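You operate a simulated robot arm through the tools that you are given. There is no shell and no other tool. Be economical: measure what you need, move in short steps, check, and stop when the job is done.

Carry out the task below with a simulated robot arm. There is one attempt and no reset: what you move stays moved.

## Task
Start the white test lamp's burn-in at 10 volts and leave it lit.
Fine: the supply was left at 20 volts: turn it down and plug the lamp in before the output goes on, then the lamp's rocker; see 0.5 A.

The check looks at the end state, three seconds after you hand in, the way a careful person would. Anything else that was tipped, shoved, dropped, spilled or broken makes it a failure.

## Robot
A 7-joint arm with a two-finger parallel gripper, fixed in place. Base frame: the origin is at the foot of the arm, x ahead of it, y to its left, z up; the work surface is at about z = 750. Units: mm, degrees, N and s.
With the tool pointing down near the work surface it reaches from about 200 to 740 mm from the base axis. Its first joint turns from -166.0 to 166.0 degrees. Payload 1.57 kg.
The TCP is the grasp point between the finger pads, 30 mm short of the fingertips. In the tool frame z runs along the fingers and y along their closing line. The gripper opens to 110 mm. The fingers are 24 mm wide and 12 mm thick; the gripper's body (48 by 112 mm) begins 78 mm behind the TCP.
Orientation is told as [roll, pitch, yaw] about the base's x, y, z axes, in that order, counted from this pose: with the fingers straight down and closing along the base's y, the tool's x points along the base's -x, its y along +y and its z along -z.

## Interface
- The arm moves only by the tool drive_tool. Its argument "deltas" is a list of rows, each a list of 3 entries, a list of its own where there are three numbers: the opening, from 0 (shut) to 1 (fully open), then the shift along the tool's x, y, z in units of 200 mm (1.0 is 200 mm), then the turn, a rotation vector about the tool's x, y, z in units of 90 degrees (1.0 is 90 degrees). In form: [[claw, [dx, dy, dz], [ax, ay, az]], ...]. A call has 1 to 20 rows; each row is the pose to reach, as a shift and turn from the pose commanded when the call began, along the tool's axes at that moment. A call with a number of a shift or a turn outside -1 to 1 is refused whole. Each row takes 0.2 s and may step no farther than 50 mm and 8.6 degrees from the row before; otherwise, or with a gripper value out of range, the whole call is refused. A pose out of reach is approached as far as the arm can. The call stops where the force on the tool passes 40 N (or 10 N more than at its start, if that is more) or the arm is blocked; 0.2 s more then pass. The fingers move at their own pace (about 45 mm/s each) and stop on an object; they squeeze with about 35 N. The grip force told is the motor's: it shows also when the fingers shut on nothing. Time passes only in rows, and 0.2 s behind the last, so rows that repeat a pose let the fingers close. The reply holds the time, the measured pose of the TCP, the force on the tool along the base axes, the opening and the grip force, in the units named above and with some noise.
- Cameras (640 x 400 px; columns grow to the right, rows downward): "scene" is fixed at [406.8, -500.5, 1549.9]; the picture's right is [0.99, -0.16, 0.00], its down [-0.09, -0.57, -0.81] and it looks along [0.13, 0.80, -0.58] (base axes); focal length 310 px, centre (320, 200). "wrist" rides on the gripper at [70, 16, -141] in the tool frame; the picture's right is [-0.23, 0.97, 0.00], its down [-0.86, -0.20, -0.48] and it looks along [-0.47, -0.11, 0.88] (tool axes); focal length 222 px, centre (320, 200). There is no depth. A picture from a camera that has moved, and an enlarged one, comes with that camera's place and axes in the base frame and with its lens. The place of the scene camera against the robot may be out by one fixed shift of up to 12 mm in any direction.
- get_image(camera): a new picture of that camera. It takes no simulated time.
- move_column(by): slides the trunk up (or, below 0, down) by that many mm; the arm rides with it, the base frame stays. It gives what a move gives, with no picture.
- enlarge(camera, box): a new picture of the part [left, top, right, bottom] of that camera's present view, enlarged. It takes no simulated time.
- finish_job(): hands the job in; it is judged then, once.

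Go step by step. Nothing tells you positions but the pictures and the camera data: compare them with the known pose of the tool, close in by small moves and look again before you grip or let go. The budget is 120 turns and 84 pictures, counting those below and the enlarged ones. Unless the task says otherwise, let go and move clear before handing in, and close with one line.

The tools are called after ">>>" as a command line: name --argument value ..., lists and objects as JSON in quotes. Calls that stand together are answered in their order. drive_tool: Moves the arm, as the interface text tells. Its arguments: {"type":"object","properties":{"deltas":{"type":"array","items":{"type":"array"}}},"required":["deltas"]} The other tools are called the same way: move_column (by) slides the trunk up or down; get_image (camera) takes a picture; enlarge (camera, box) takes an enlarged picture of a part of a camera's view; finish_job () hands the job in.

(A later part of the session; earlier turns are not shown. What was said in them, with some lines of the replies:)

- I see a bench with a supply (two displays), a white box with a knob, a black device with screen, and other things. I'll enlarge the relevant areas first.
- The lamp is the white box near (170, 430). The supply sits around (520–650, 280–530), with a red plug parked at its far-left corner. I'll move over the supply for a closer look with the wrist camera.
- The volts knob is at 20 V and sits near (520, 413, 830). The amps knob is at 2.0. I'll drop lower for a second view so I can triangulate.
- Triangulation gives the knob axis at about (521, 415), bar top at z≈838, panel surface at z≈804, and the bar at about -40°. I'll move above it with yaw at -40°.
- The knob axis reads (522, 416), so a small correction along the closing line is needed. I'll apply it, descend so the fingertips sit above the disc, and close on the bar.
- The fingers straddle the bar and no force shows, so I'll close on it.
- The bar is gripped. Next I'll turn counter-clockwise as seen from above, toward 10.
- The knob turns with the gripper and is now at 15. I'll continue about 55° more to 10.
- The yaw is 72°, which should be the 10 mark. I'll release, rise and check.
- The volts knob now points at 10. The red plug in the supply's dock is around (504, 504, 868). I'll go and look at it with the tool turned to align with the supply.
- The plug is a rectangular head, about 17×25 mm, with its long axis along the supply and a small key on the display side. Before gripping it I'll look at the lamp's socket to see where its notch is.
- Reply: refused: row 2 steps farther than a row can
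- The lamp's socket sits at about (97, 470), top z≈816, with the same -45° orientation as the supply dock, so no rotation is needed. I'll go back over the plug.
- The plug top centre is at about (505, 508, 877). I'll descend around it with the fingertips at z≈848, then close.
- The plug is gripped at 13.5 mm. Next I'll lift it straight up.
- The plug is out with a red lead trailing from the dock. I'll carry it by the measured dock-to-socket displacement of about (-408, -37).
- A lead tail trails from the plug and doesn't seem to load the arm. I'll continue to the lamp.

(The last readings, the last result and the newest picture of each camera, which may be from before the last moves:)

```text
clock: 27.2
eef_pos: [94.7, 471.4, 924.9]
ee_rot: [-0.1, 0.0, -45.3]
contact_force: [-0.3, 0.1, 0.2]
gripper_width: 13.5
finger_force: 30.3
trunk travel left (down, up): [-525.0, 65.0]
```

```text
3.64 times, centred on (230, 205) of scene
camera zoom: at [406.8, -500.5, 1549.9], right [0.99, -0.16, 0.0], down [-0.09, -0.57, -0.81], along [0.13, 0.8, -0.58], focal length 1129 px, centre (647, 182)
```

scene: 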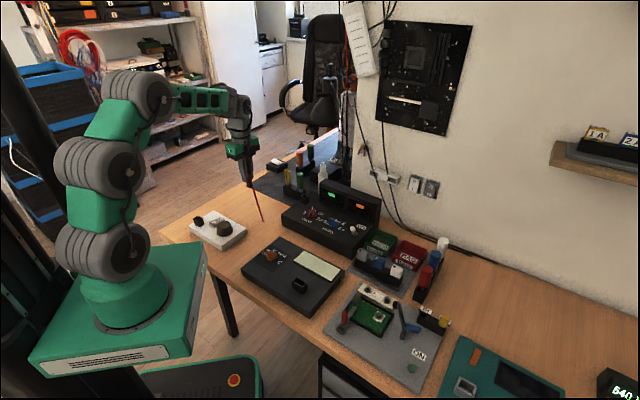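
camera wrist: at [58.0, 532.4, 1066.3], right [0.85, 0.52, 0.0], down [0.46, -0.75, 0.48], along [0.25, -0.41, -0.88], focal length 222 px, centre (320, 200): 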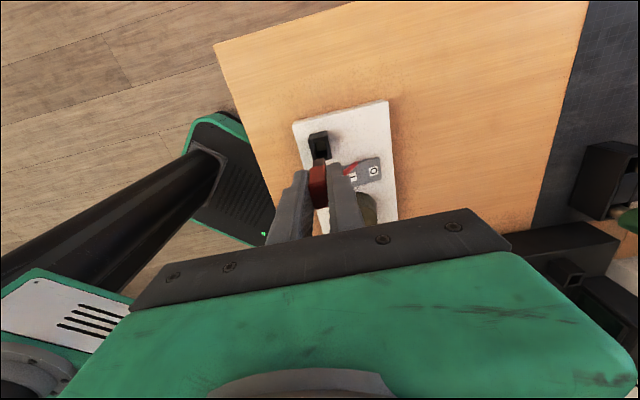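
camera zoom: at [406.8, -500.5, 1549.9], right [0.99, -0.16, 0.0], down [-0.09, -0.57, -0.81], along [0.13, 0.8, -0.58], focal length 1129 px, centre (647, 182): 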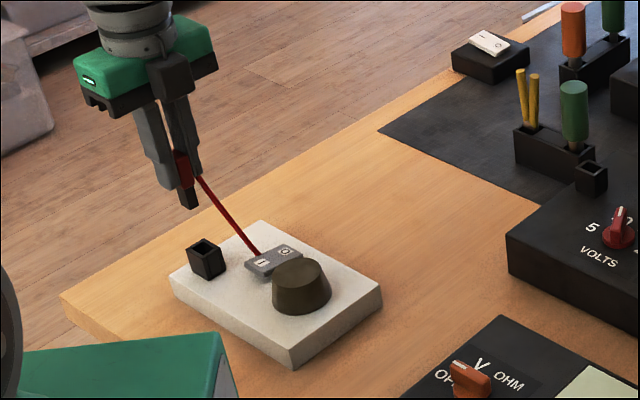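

>>> enlarge --camera "wrist" --box '[280, 110, 380, 210]'

>>> enlarge --camera "scene" --box '[185, 180, 245, 235]'

```text
4.00 times, centred on (330, 160) of wrist
camera zoom: at [58.0, 532.4, 1066.3], right [0.85, 0.52, 0.0], down [0.46, -0.75, 0.48], along [0.25, -0.41, -0.88], focal length 888 px, centre (280, 360)
```

zoom: 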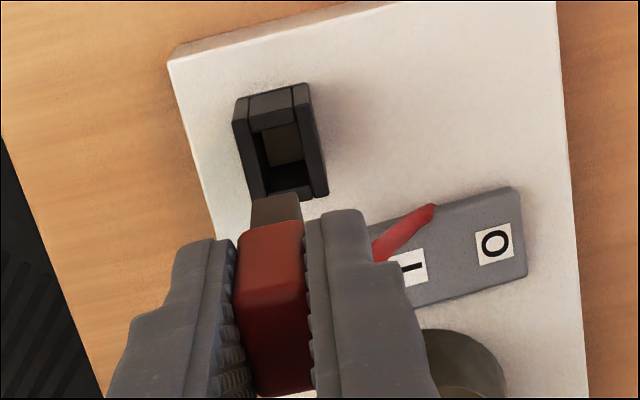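

```text
7.27 times, centred on (215, 208) of scene
camera zoom: at [406.8, -500.5, 1549.9], right [0.99, -0.16, 0.0], down [-0.09, -0.57, -0.81], along [0.13, 0.8, -0.58], focal length 2257 px, centre (1084, 146)
```

zoom: 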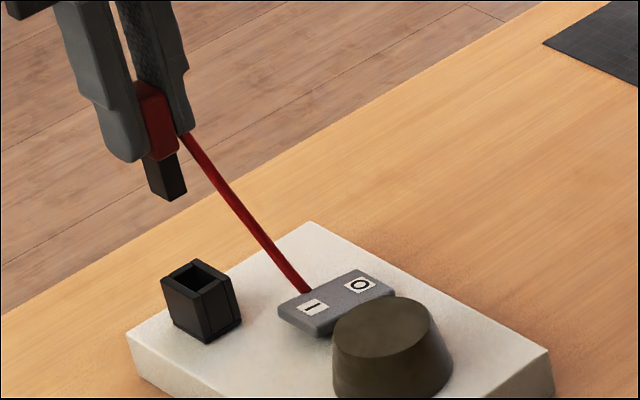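

The plug is roughly above the socket. I'll lower it until the tongue is just above the rim and compare the two closely.

>>> drive_tool --deltas '[[0, [0, 0, 0.08], [0, 0, 0]], [0, [0, 0, 0.16], [0, 0, 0]], [0, [0, 0, 0.185], [0, 0, 0]], [0, [0, 0, 0.185], [0, 0, 0]]]'

>>> enlarge --camera "wrist" --box '[280, 120, 360, 200]'

>>> enlarge --camera "scene" --box '[185, 195, 225, 235]'

```text
clock: 28.2
eef_pos: [94.6, 470.9, 889.8]
ee_rot: [0.1, 0.0, -45.2]
contact_force: [0.2, 0.3, -0.2]
gripper_width: 13.6
finger_force: 29.4
trunk travel left (down, up): [-525.0, 65.0]
```

```text
5.00 times, centred on (320, 160) of wrist
camera zoom: at [58.5, 532.5, 1030.1], right [0.85, 0.52, 0.0], down [0.46, -0.75, 0.48], along [0.25, -0.41, -0.88], focal length 1111 px, centre (320, 400)
```

zoom: 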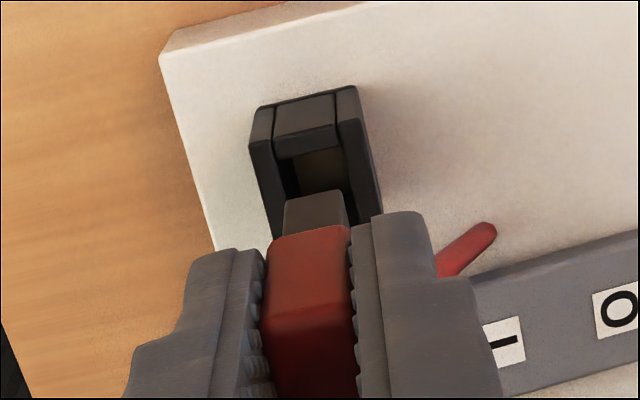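

```text
10.00 times, centred on (205, 215) of scene
camera zoom: at [406.8, -500.5, 1549.9], right [0.99, -0.16, 0.0], down [-0.09, -0.57, -0.81], along [0.13, 0.8, -0.58], focal length 3104 px, centre (1470, 50)
```

zoom: 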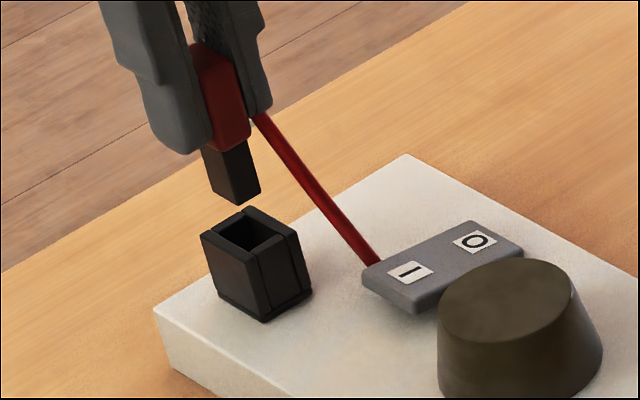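

The tongue (about 10 mm) lines up with the opening (about 12.5 mm) to within a millimetre. I'll nudge it 0.5 mm and lower slowly.

>>> drive_tool --deltas '[[0, [0, -0.0025, 0.02], [0, 0, 0]], [0, [0, -0.0025, 0.04], [0, 0, 0]], [0, [0, -0.0025, 0.06], [0, 0, 0]], [0, [0, -0.0025, 0.08], [0, 0, 0]], [0, [0, -0.0025, 0.09], [0, 0, 0]], [0, [0, -0.0025, 0.1], [0, 0, 0]]]'

>>> enlarge --camera "wrist" --box '[280, 120, 360, 200]'

>>> enlarge --camera "scene" --box '[185, 195, 225, 235]'

```text
clock: 29.6
eef_pos: [94.7, 471.0, 869.9]
ee_rot: [0.1, 0.0, -45.3]
contact_force: [0.2, -0.7, 0.1]
gripper_width: 13.5
finger_force: 30.2
trunk travel left (down, up): [-525.0, 65.0]
```

```text
5.00 times, centred on (320, 160) of wrist
camera zoom: at [58.7, 532.6, 1009.4], right [0.85, 0.52, 0.0], down [0.46, -0.75, 0.48], along [0.25, -0.41, -0.88], focal length 1111 px, centre (320, 400)
```

zoom: 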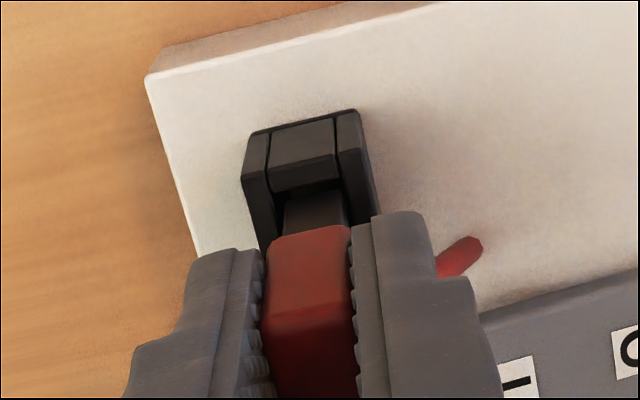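

```text
10.00 times, centred on (205, 215) of scene
camera zoom: at [406.8, -500.5, 1549.9], right [0.99, -0.16, 0.0], down [-0.09, -0.57, -0.81], along [0.13, 0.8, -0.58], focal length 3104 px, centre (1470, 50)
```

zoom: 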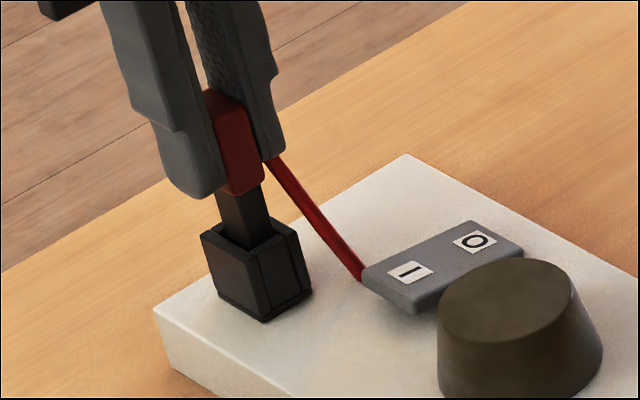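

>>> drive_tool --deltas '[[0, [0, 0, 0.015], [0, 0, 0]], [0, [0, 0, 0.03], [0, 0, 0]], [0, [0, 0, 0.045], [0, 0, 0]], [0, [0, 0, 0.06], [0, 0, 0]], [0, [0, 0, 0.068], [0, 0, 0]], [0, [0, 0, 0.068], [0, 0, 0]]]'

>>> enlarge --camera "scene" --box '[185, 195, 225, 235]'

```text
clock: 31.0
eef_pos: [95.5, 471.7, 856.2]
ee_rot: [0.0, 0.1, -45.3]
contact_force: [0.8, 0.1, 0.6]
gripper_width: 13.7
finger_force: 30.3
trunk travel left (down, up): [-525.0, 65.0]
```

```text
10.00 times, centred on (205, 215) of scene
camera zoom: at [406.8, -500.5, 1549.9], right [0.99, -0.16, 0.0], down [-0.09, -0.57, -0.81], along [0.13, 0.8, -0.58], focal length 3104 px, centre (1470, 50)
```

zoom: 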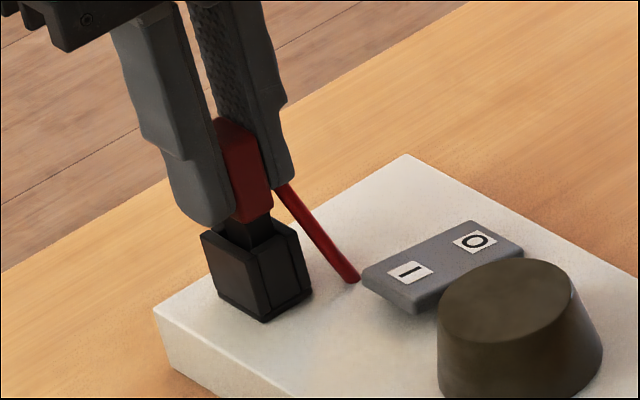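

There is still some gap under the head and no force yet. I'll go lower in small steps.

>>> drive_tool --deltas '[[0, [0, 0, 0.01], [0, 0, 0]], [0, [0, 0, 0.02], [0, 0, 0]], [0, [0, 0, 0.03], [0, 0, 0]], [0, [0, 0, 0.03], [0, 0, 0]]]'

>>> enlarge --camera "scene" --box '[185, 195, 225, 235]'

```text
clock: 32.0
eef_pos: [95.2, 469.9, 847.5]
ee_rot: [0.0, 0.0, -45.3]
contact_force: [0.1, -0.3, -0.1]
gripper_width: 13.7
finger_force: 30.3
trunk travel left (down, up): [-525.0, 65.0]
```

```text
10.00 times, centred on (205, 215) of scene
camera zoom: at [406.8, -500.5, 1549.9], right [0.99, -0.16, 0.0], down [-0.09, -0.57, -0.81], along [0.13, 0.8, -0.58], focal length 3104 px, centre (1470, 50)
```

zoom: 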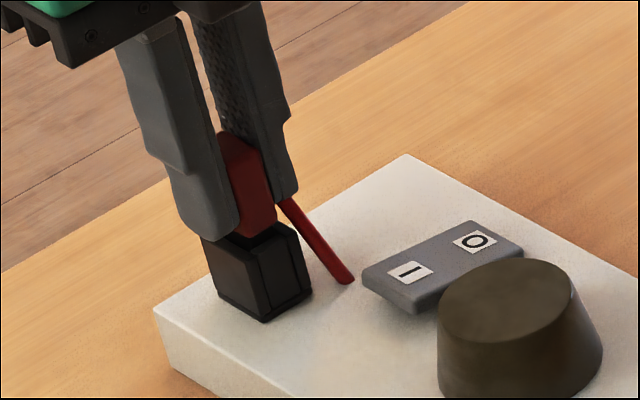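

>>> drive_tool --deltas '[[0, [0, 0, 0.005], [0, 0, 0]], [0, [0, 0, 0.01], [0, 0, 0]], [0, [0, 0, 0.015], [0, 0, 0]], [0, [0, 0, 0.015], [0, 0, 0]]]'

>>> enlarge --camera "scene" --box '[190, 205, 215, 230]'

```text
clock: 33.0
eef_pos: [95.1, 472.3, 847.3]
ee_rot: [0.0, -0.1, -45.4]
contact_force: [0.2, -0.1, -2.7]
gripper_width: 13.7
finger_force: 30.0
trunk travel left (down, up): [-525.0, 65.0]
```

```text
16.00 times, centred on (202, 218) of scene
camera zoom: at [406.8, -500.5, 1549.9], right [0.99, -0.16, 0.0], down [-0.09, -0.57, -0.81], along [0.13, 0.8, -0.58], focal length 4966 px, centre (2200, -80)
```

zoom: 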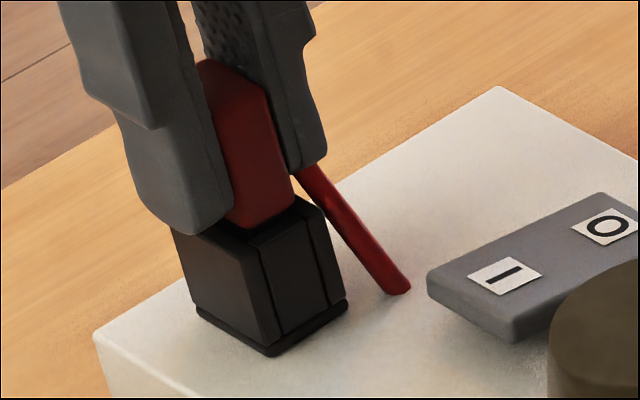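

Contact now shows, so I'll release with a small opening, rise, and check the seating.

>>> drive_tool --deltas '[[0.25, [0, 0, 0], [0, 0, 0]], [0.25, [0, 0, 0], [0, 0, 0]], [0.25, [0, 0, -0.1], [0, 0, 0]], [0.25, [0, 0, -0.25], [0, 0, 0]], [0.25, [0, 0, -0.4], [0, 0, 0]], [0.25, [0, 0, -0.4], [0, 0, 0]]]'

>>> enlarge --camera "scene" --box '[180, 195, 230, 235]'

>>> get_image --camera "wrist"

```text
clock: 34.4
eef_pos: [94.0, 472.9, 925.2]
ee_rot: [-0.1, -0.1, -45.3]
contact_force: [0.1, -1.0, 0.3]
gripper_width: 27.2
finger_force: 0.1
trunk travel left (down, up): [-525.0, 65.0]
```

```text
10.00 times, centred on (205, 215) of scene
camera zoom: at [406.8, -500.5, 1549.9], right [0.99, -0.16, 0.0], down [-0.09, -0.57, -0.81], along [0.13, 0.8, -0.58], focal length 3104 px, centre (1470, 50)
```

zoom: 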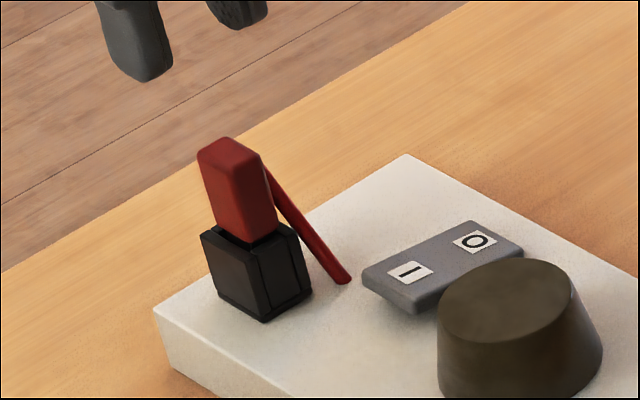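

```text
29 pictures are left
camera wrist: at [58.9, 532.8, 1066.3], right [0.85, 0.52, 0.0], down [0.46, -0.75, 0.48], along [0.25, -0.41, -0.88], focal length 222 px, centre (320, 200)
```

wrist: 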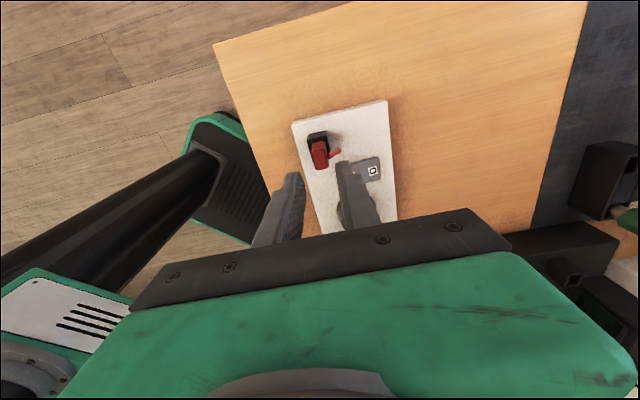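

The plug is seated like it was in the dock. I'll press on its head with closed fingers to confirm it is fully home.

>>> drive_tool --deltas '[[0, [0, 0, 0], [0, 0, 0]], [0, [0, 0, 0.05], [0, 0, 0]], [0, [0, 0, 0.1], [0, 0, 0]], [0, [0, 0, 0.14], [0, 0, 0]], [0, [0, 0, 0.16], [0, 0, 0]], [0, [0, 0, 0.17], [0, 0, 0]], [0, [0, 0, 0.18], [0, 0, 0]], [0, [0, 0, 0.185], [0, 0, 0]], [0, [0, 0, 0.19], [0, 0, 0]]]'

>>> enlarge --camera "scene" --box '[180, 195, 230, 235]'

```text
clock: 36.4
eef_pos: [96.6, 470.7, 889.0]
ee_rot: [0.0, 0.1, -45.2]
contact_force: [0.1, -1.2, 0.8]
gripper_width: 0.3
finger_force: 21.3
trunk travel left (down, up): [-525.0, 65.0]
```

```text
10.00 times, centred on (205, 215) of scene
camera zoom: at [406.8, -500.5, 1549.9], right [0.99, -0.16, 0.0], down [-0.09, -0.57, -0.81], along [0.13, 0.8, -0.58], focal length 3104 px, centre (1470, 50)
```

zoom: 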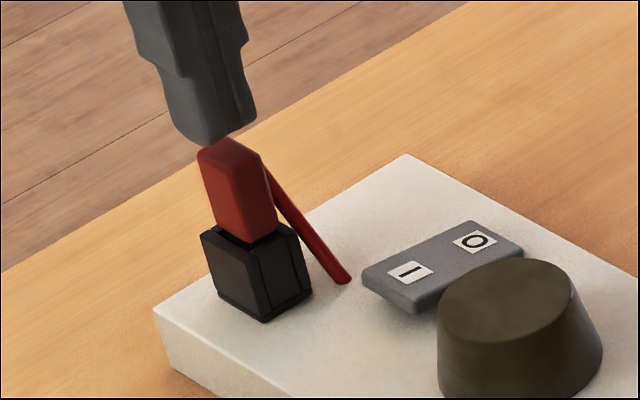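

>>> drive_tool --deltas '[[0, [0, 0, 0.01], [0, 0, 0]], [0, [0, 0, 0.02], [0, 0, 0]], [0, [0, 0, 0.025], [0, 0, 0]], [0, [0, 0, 0.03], [0, 0, 0]], [0, [0, 0, 0.035], [0, 0, 0]], [0, [0, 0, 0.04], [0, 0, 0]], [0, [0, 0, 0.045], [0, 0, 0]], [0, [0, 0, 0.05], [0, 0, 0]]]'

>>> enlarge --camera "scene" --box '[180, 195, 230, 235]'

```text
clock: 38.2
eef_pos: [94.5, 471.7, 878.8]
ee_rot: [0.0, 0.0, -45.3]
contact_force: [-0.8, 0.2, 2.1]
gripper_width: 0.0
finger_force: 21.6
trunk travel left (down, up): [-525.0, 65.0]
```

```text
10.00 times, centred on (205, 215) of scene
camera zoom: at [406.8, -500.5, 1549.9], right [0.99, -0.16, 0.0], down [-0.09, -0.57, -0.81], along [0.13, 0.8, -0.58], focal length 3104 px, centre (1470, 50)
```

zoom: 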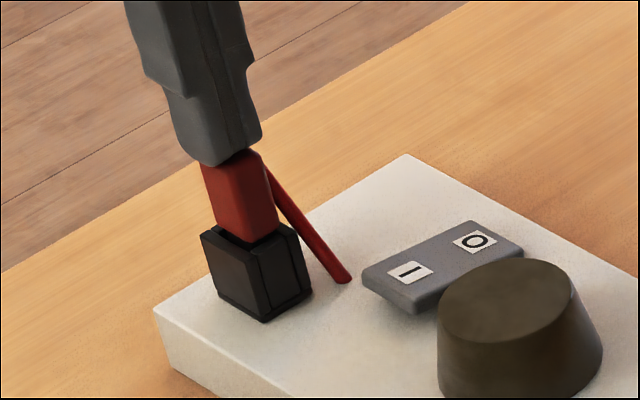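

>>> drive_tool --deltas '[[0, [0, 0, 0.005], [0, 0, 0]], [0, [0, 0, 0.01], [0, 0, 0]], [0, [0, 0, 0.015], [0, 0, 0]], [0, [0, 0, 0.02], [0, 0, 0]]]'

```text
clock: 39.2
eef_pos: [95.4, 472.3, 879.6]
ee_rot: [0.4, 0.2, -45.3]
contact_force: [0.5, -1.8, 32.7]
gripper_width: 0.2
finger_force: 20.8
trunk travel left (down, up): [-525.0, 65.0]
```

The plug held firm against 33 N, so it is seated. Next I'll rise and go to the output toggle, whose base is near (658, 290) and which leans toward the front (off).

>>> drive_tool --deltas '[[0, [0, 0, -0.2], [0, 0, 0]], [0, [0, 0, -0.4], [0, 0, 0]], [0, [0, 0, -0.58], [0, 0, 0]], [0, [-0.22, 0.09, -0.58], [0, 0, 0]], [0, [-0.44, 0.18, -0.58], [0, 0, 0]], [0, [-0.66, 0.27, -0.58], [0, 0, 0]], [0, [-0.88, 0.36, -0.58], [0, 0, 0]]]'

>>> drive_tool --deltas '[[0, [-0.22, 0.09, 0], [0, 0, 0]], [0, [-0.44, 0.18, 0], [0, 0, 0]], [0, [-0.66, 0.27, 0], [0, 0, 0]], [0, [-0.88, 0.36, 0], [0, 0, 0]]]'

>>> drive_tool --deltas '[[0, [-0.22, 0.09, 0], [0, 0, 0]], [0, [-0.44, 0.18, 0], [0, 0, 0]], [0, [-0.66, 0.27, 0], [0, 0, 0]], [0, [-0.87, 0.363, 0], [0, 0, 0]], [0, [-0.87, 0.363, 0.15], [0, 0, 0]], [0, [-0.87, 0.363, 0.3], [0, 0, 0]], [0, [-0.87, 0.363, 0.3], [0, 0, 0]]]'

>>> get_image --camera "wrist"

>>> enlarge --camera "scene" --box '[290, 150, 400, 260]'

```text
clock: 40.8
eef_pos: [273.6, 396.5, 991.3]
ee_rot: [-0.1, 0.0, -45.3]
contact_force: [-0.1, 0.3, -0.4]
gripper_width: 0.0
finger_force: 21.4
trunk travel left (down, up): [-525.0, 65.0]
```

```text
clock: 41.8
eef_pos: [448.0, 320.3, 990.1]
ee_rot: [0.0, 0.0, -45.3]
contact_force: [0.8, -0.2, -0.9]
gripper_width: 0.0
finger_force: 21.0
trunk travel left (down, up): [-525.0, 65.0]
```

```text
clock: 43.4
eef_pos: [618.8, 249.0, 928.8]
ee_rot: [-0.1, 0.0, -45.3]
contact_force: [0.2, 0.3, -0.1]
gripper_width: 0.0
finger_force: 21.5
trunk travel left (down, up): [-525.0, 65.0]
```

```text
26 pictures are left
camera wrist: at [582.9, 310.0, 1070.1], right [0.85, 0.52, 0.0], down [0.46, -0.75, 0.48], along [0.25, -0.41, -0.88], focal length 222 px, centre (320, 200)
```

wrist: 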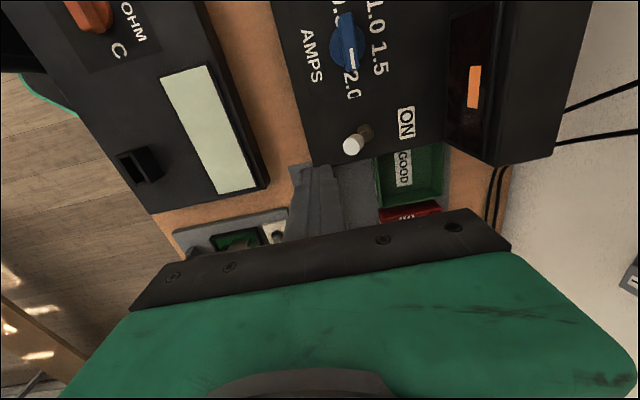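

```text
3.64 times, centred on (345, 205) of scene
camera zoom: at [406.8, -500.5, 1549.9], right [0.99, -0.16, 0.0], down [-0.09, -0.57, -0.81], along [0.13, 0.8, -0.58], focal length 1129 px, centre (229, 182)
```

zoom: 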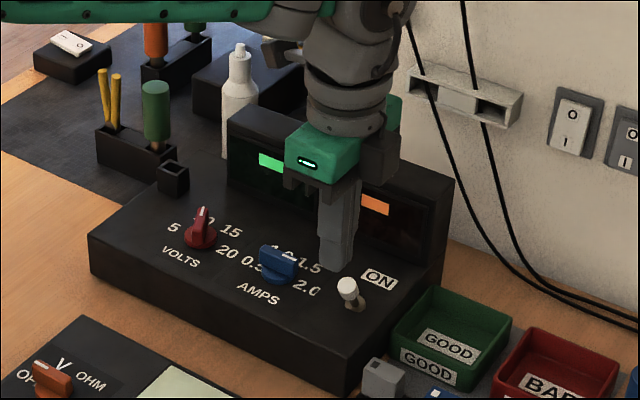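

The toggle cap is at (640, 278, 851) and its base at (655, 293). I'll align laterally, descend, and push toward ON.

>>> drive_tool --deltas '[[0, [0.025, 0, 0.1], [0, 0, 0]], [0, [0.025, 0, 0.2], [0, 0, 0]], [0, [0.025, 0, 0.3], [0, 0, 0]], [0, [0.025, 0.03, 0.305], [0, 0, 0]], [0, [0.025, 0.07, 0.305], [0, 0, 0]], [0, [0.025, 0.11, 0.305], [0, 0, 0]], [0, [0.025, 0.15, 0.305], [0, 0, 0]], [0, [0.025, 0.19, 0.305], [0, 0, 0]], [0, [0.025, 0.22, 0.305], [0, 0, 0]], [0, [0.025, 0.25, 0.305], [0, 0, 0]]]'

>>> enlarge --camera "scene" --box '[290, 160, 390, 250]'

```text
clock: 45.6
eef_pos: [651.6, 288.5, 869.9]
ee_rot: [0.0, -0.1, -45.3]
contact_force: [0.7, 0.9, -0.3]
gripper_width: 0.1
finger_force: 20.7
trunk travel left (down, up): [-525.0, 65.0]
```

```text
4.44 times, centred on (340, 205) of scene
camera zoom: at [406.8, -500.5, 1549.9], right [0.99, -0.16, 0.0], down [-0.09, -0.57, -0.81], along [0.13, 0.8, -0.58], focal length 1380 px, centre (231, 178)
```

zoom: 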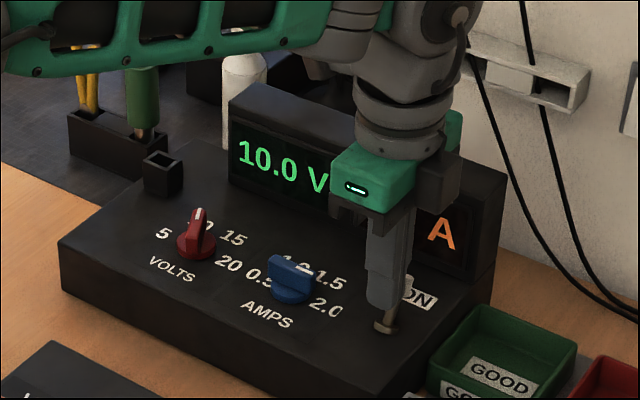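

The supply now shows 10.0 V. I'll retreat and go to the lamp's rocker, whose I end is near (153, 457, 799).

>>> drive_tool --deltas '[[0, [0, -0.05, 0], [0, 0, 0]], [0, [0, -0.08, -0.15], [0, 0, 0]], [0, [0, -0.08, -0.35], [0, 0, 0]], [0, [0, -0.08, -0.6], [0, 0, 0]], [0, [0.196, -0.15, -0.6], [0, 0, 0]], [0, [0.392, -0.23, -0.6], [0, 0, 0]], [0, [0.588, -0.31, -0.6], [0, 0, 0]], [0, [0.784, -0.394, -0.6], [0, 0, 0]]]'

>>> drive_tool --deltas '[[0, [0.196, -0.1, 0], [0, 0, 0]], [0, [0.392, -0.2, 0], [0, 0, 0]], [0, [0.588, -0.3, 0], [0, 0, 0]], [0, [0.784, -0.394, 0], [0, 0, 0]]]'

>>> drive_tool --deltas '[[0, [0.196, -0.1, 0], [0, 0, 0]], [0, [0.392, -0.2, 0], [0, 0, 0]], [0, [0.588, -0.3, 0], [0, 0, 0]], [0, [0.784, -0.394, 0], [0, 0, 0]], [0, [0.784, -0.394, 0.2], [0, 0, 0]], [0, [0.784, -0.394, 0.4], [0, 0, 0]], [0, [0.784, -0.394, 0.6], [0, 0, 0]], [0, [0.784, -0.394, 0.6], [0, 0, 0]]]'

>>> get_image --camera "wrist"

>>> enlarge --camera "scene" --box '[180, 180, 250, 250]'

```text
clock: 47.4
eef_pos: [485.8, 343.3, 989.5]
ee_rot: [0.0, 0.0, -45.3]
contact_force: [0.2, -0.5, 0.4]
gripper_width: 0.0
finger_force: 20.9
trunk travel left (down, up): [-525.0, 65.0]
```

```text
clock: 48.4
eef_pos: [316.6, 400.5, 991.4]
ee_rot: [0.0, 0.0, -45.4]
contact_force: [-0.2, 0.1, -0.1]
gripper_width: 0.4
finger_force: 21.2
trunk travel left (down, up): [-525.0, 65.0]
```

```text
clock: 50.2
eef_pos: [153.6, 457.1, 867.1]
ee_rot: [0.0, 0.0, -45.2]
contact_force: [-0.1, 0.8, 0.0]
gripper_width: 0.0
finger_force: 20.7
trunk travel left (down, up): [-525.0, 65.0]
```

```text
23 pictures are left
camera wrist: at [116.5, 518.7, 1007.4], right [0.85, 0.52, 0.0], down [0.46, -0.75, 0.48], along [0.25, -0.41, -0.88], focal length 222 px, centre (320, 200)
```

wrist: 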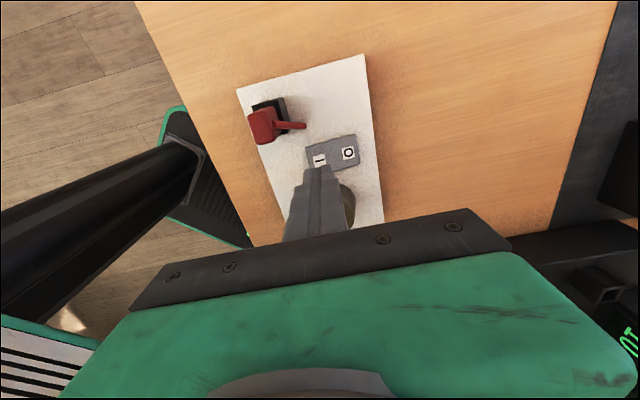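

```text
5.71 times, centred on (215, 215) of scene
camera zoom: at [406.8, -500.5, 1549.9], right [0.99, -0.16, 0.0], down [-0.09, -0.57, -0.81], along [0.13, 0.8, -0.58], focal length 1774 px, centre (920, 114)
```

zoom: 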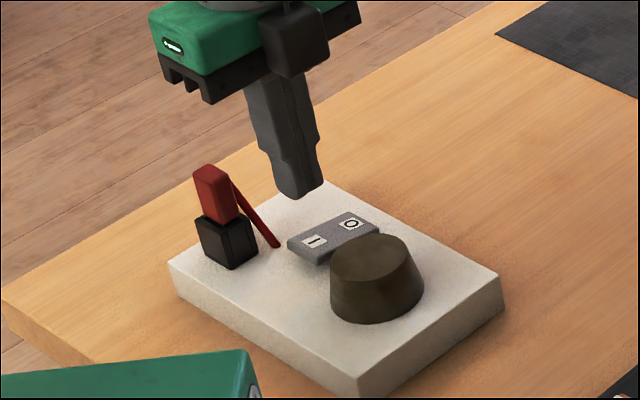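

>>> drive_tool --deltas '[[0, [0.01, -0.02, 0.08], [0, 0, 0]], [0, [0.01, -0.02, 0.15], [0, 0, 0]], [0, [0.01, -0.02, 0.18], [0, 0, 0]], [0, [0.01, -0.02, 0.19], [0, 0, 0]], [0, [0.01, -0.02, 0.2], [0, 0, 0]], [0, [0.01, -0.02, 0.21], [0, 0, 0]], [0, [0.01, -0.02, 0.22], [0, 0, 0]]]'

>>> get_image --camera "scene"

```text
clock: 51.8
eef_pos: [148.0, 454.4, 825.3]
ee_rot: [0.0, 0.1, -45.3]
contact_force: [-1.6, -1.9, 1.2]
gripper_width: 0.0
finger_force: 21.3
trunk travel left (down, up): [-525.0, 65.0]
```

```text
21 pictures are left
```

scene: 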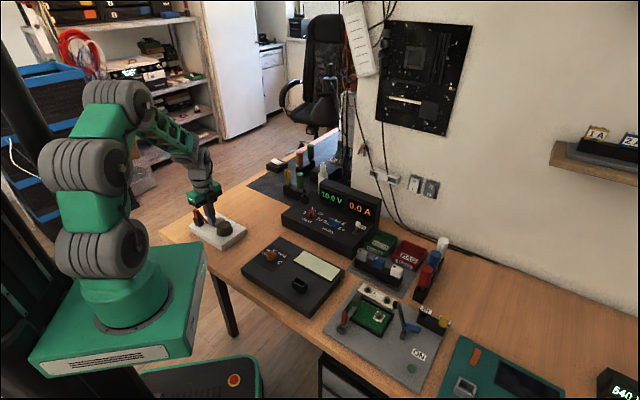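

>>> drive_tool --deltas '[[0, [0, 0.0, 0.01], [0, 0, 0]], [0, [0, 0.0, 0.02], [0, 0, 0]], [0, [0, 0.0, 0.03], [0, 0, 0]], [0, [0, 0, 0.04], [0, 0, 0]]]'

>>> enlarge --camera "scene" --box '[180, 170, 400, 260]'

```text
clock: 52.8
eef_pos: [148.5, 455.2, 820.3]
ee_rot: [0.3, 0.2, -45.3]
contact_force: [-2.9, -5.2, 27.1]
gripper_width: 0.2
finger_force: 21.7
trunk travel left (down, up): [-525.0, 65.0]
```

```text
2.91 times, centred on (290, 215) of scene
camera zoom: at [406.8, -500.5, 1549.9], right [0.99, -0.16, 0.0], down [-0.09, -0.57, -0.81], along [0.13, 0.8, -0.58], focal length 903 px, centre (407, 156)
```

zoom: 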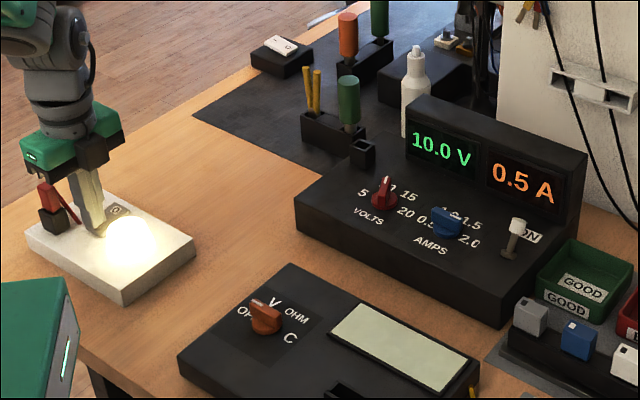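

The lamp is lit and the supply reads 10.0 V and 0.5 A. I'll retreat upward and verify it stays that way.

>>> drive_tool --deltas '[[0, [0, 0, -0.1], [0, 0, 0]], [0, [0, 0, -0.3], [0, 0, 0]], [0, [0, 0, -0.5], [0, 0, 0]], [0, [0, 0, -0.7], [0, 0, 0]], [0, [0, 0, -0.9], [0, 0, 0]], [0, [0, 0, -0.9], [0, 0, 0]]]'

>>> get_image --camera "scene"

>>> enlarge --camera "scene" --box '[180, 170, 400, 260]'

```text
clock: 54.2
eef_pos: [149.8, 453.7, 999.6]
ee_rot: [0.0, 0.0, -45.3]
contact_force: [1.2, -0.1, -0.6]
gripper_width: 0.0
finger_force: 21.4
trunk travel left (down, up): [-525.0, 65.0]
```

```text
19 pictures are left
```

scene: 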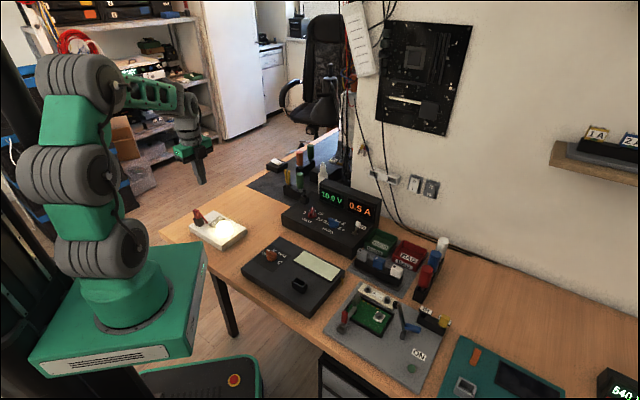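

```text
2.91 times, centred on (290, 215) of scene
camera zoom: at [406.8, -500.5, 1549.9], right [0.99, -0.16, 0.0], down [-0.09, -0.57, -0.81], along [0.13, 0.8, -0.58], focal length 903 px, centre (407, 156)
```

zoom: 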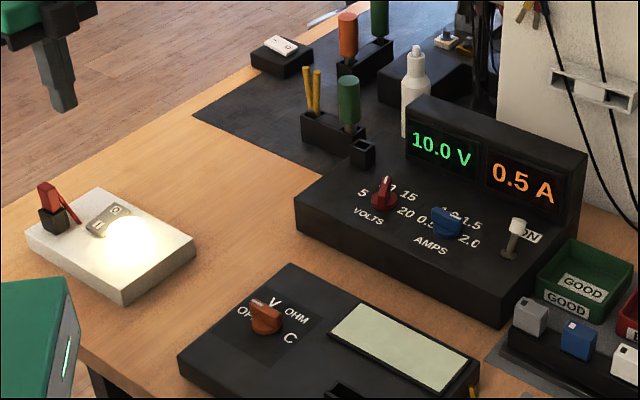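

The lamp stays lit at 10.0 V and 0.5 A, the arm is clear, and nothing else has moved. I'm handing in.

>>> finish_job

```text
The job is handed in.
```

The white test lamp's burn-in is running: it is lit at 10.0 V and drawing 0.5 A, and the arm is clear of the bench.
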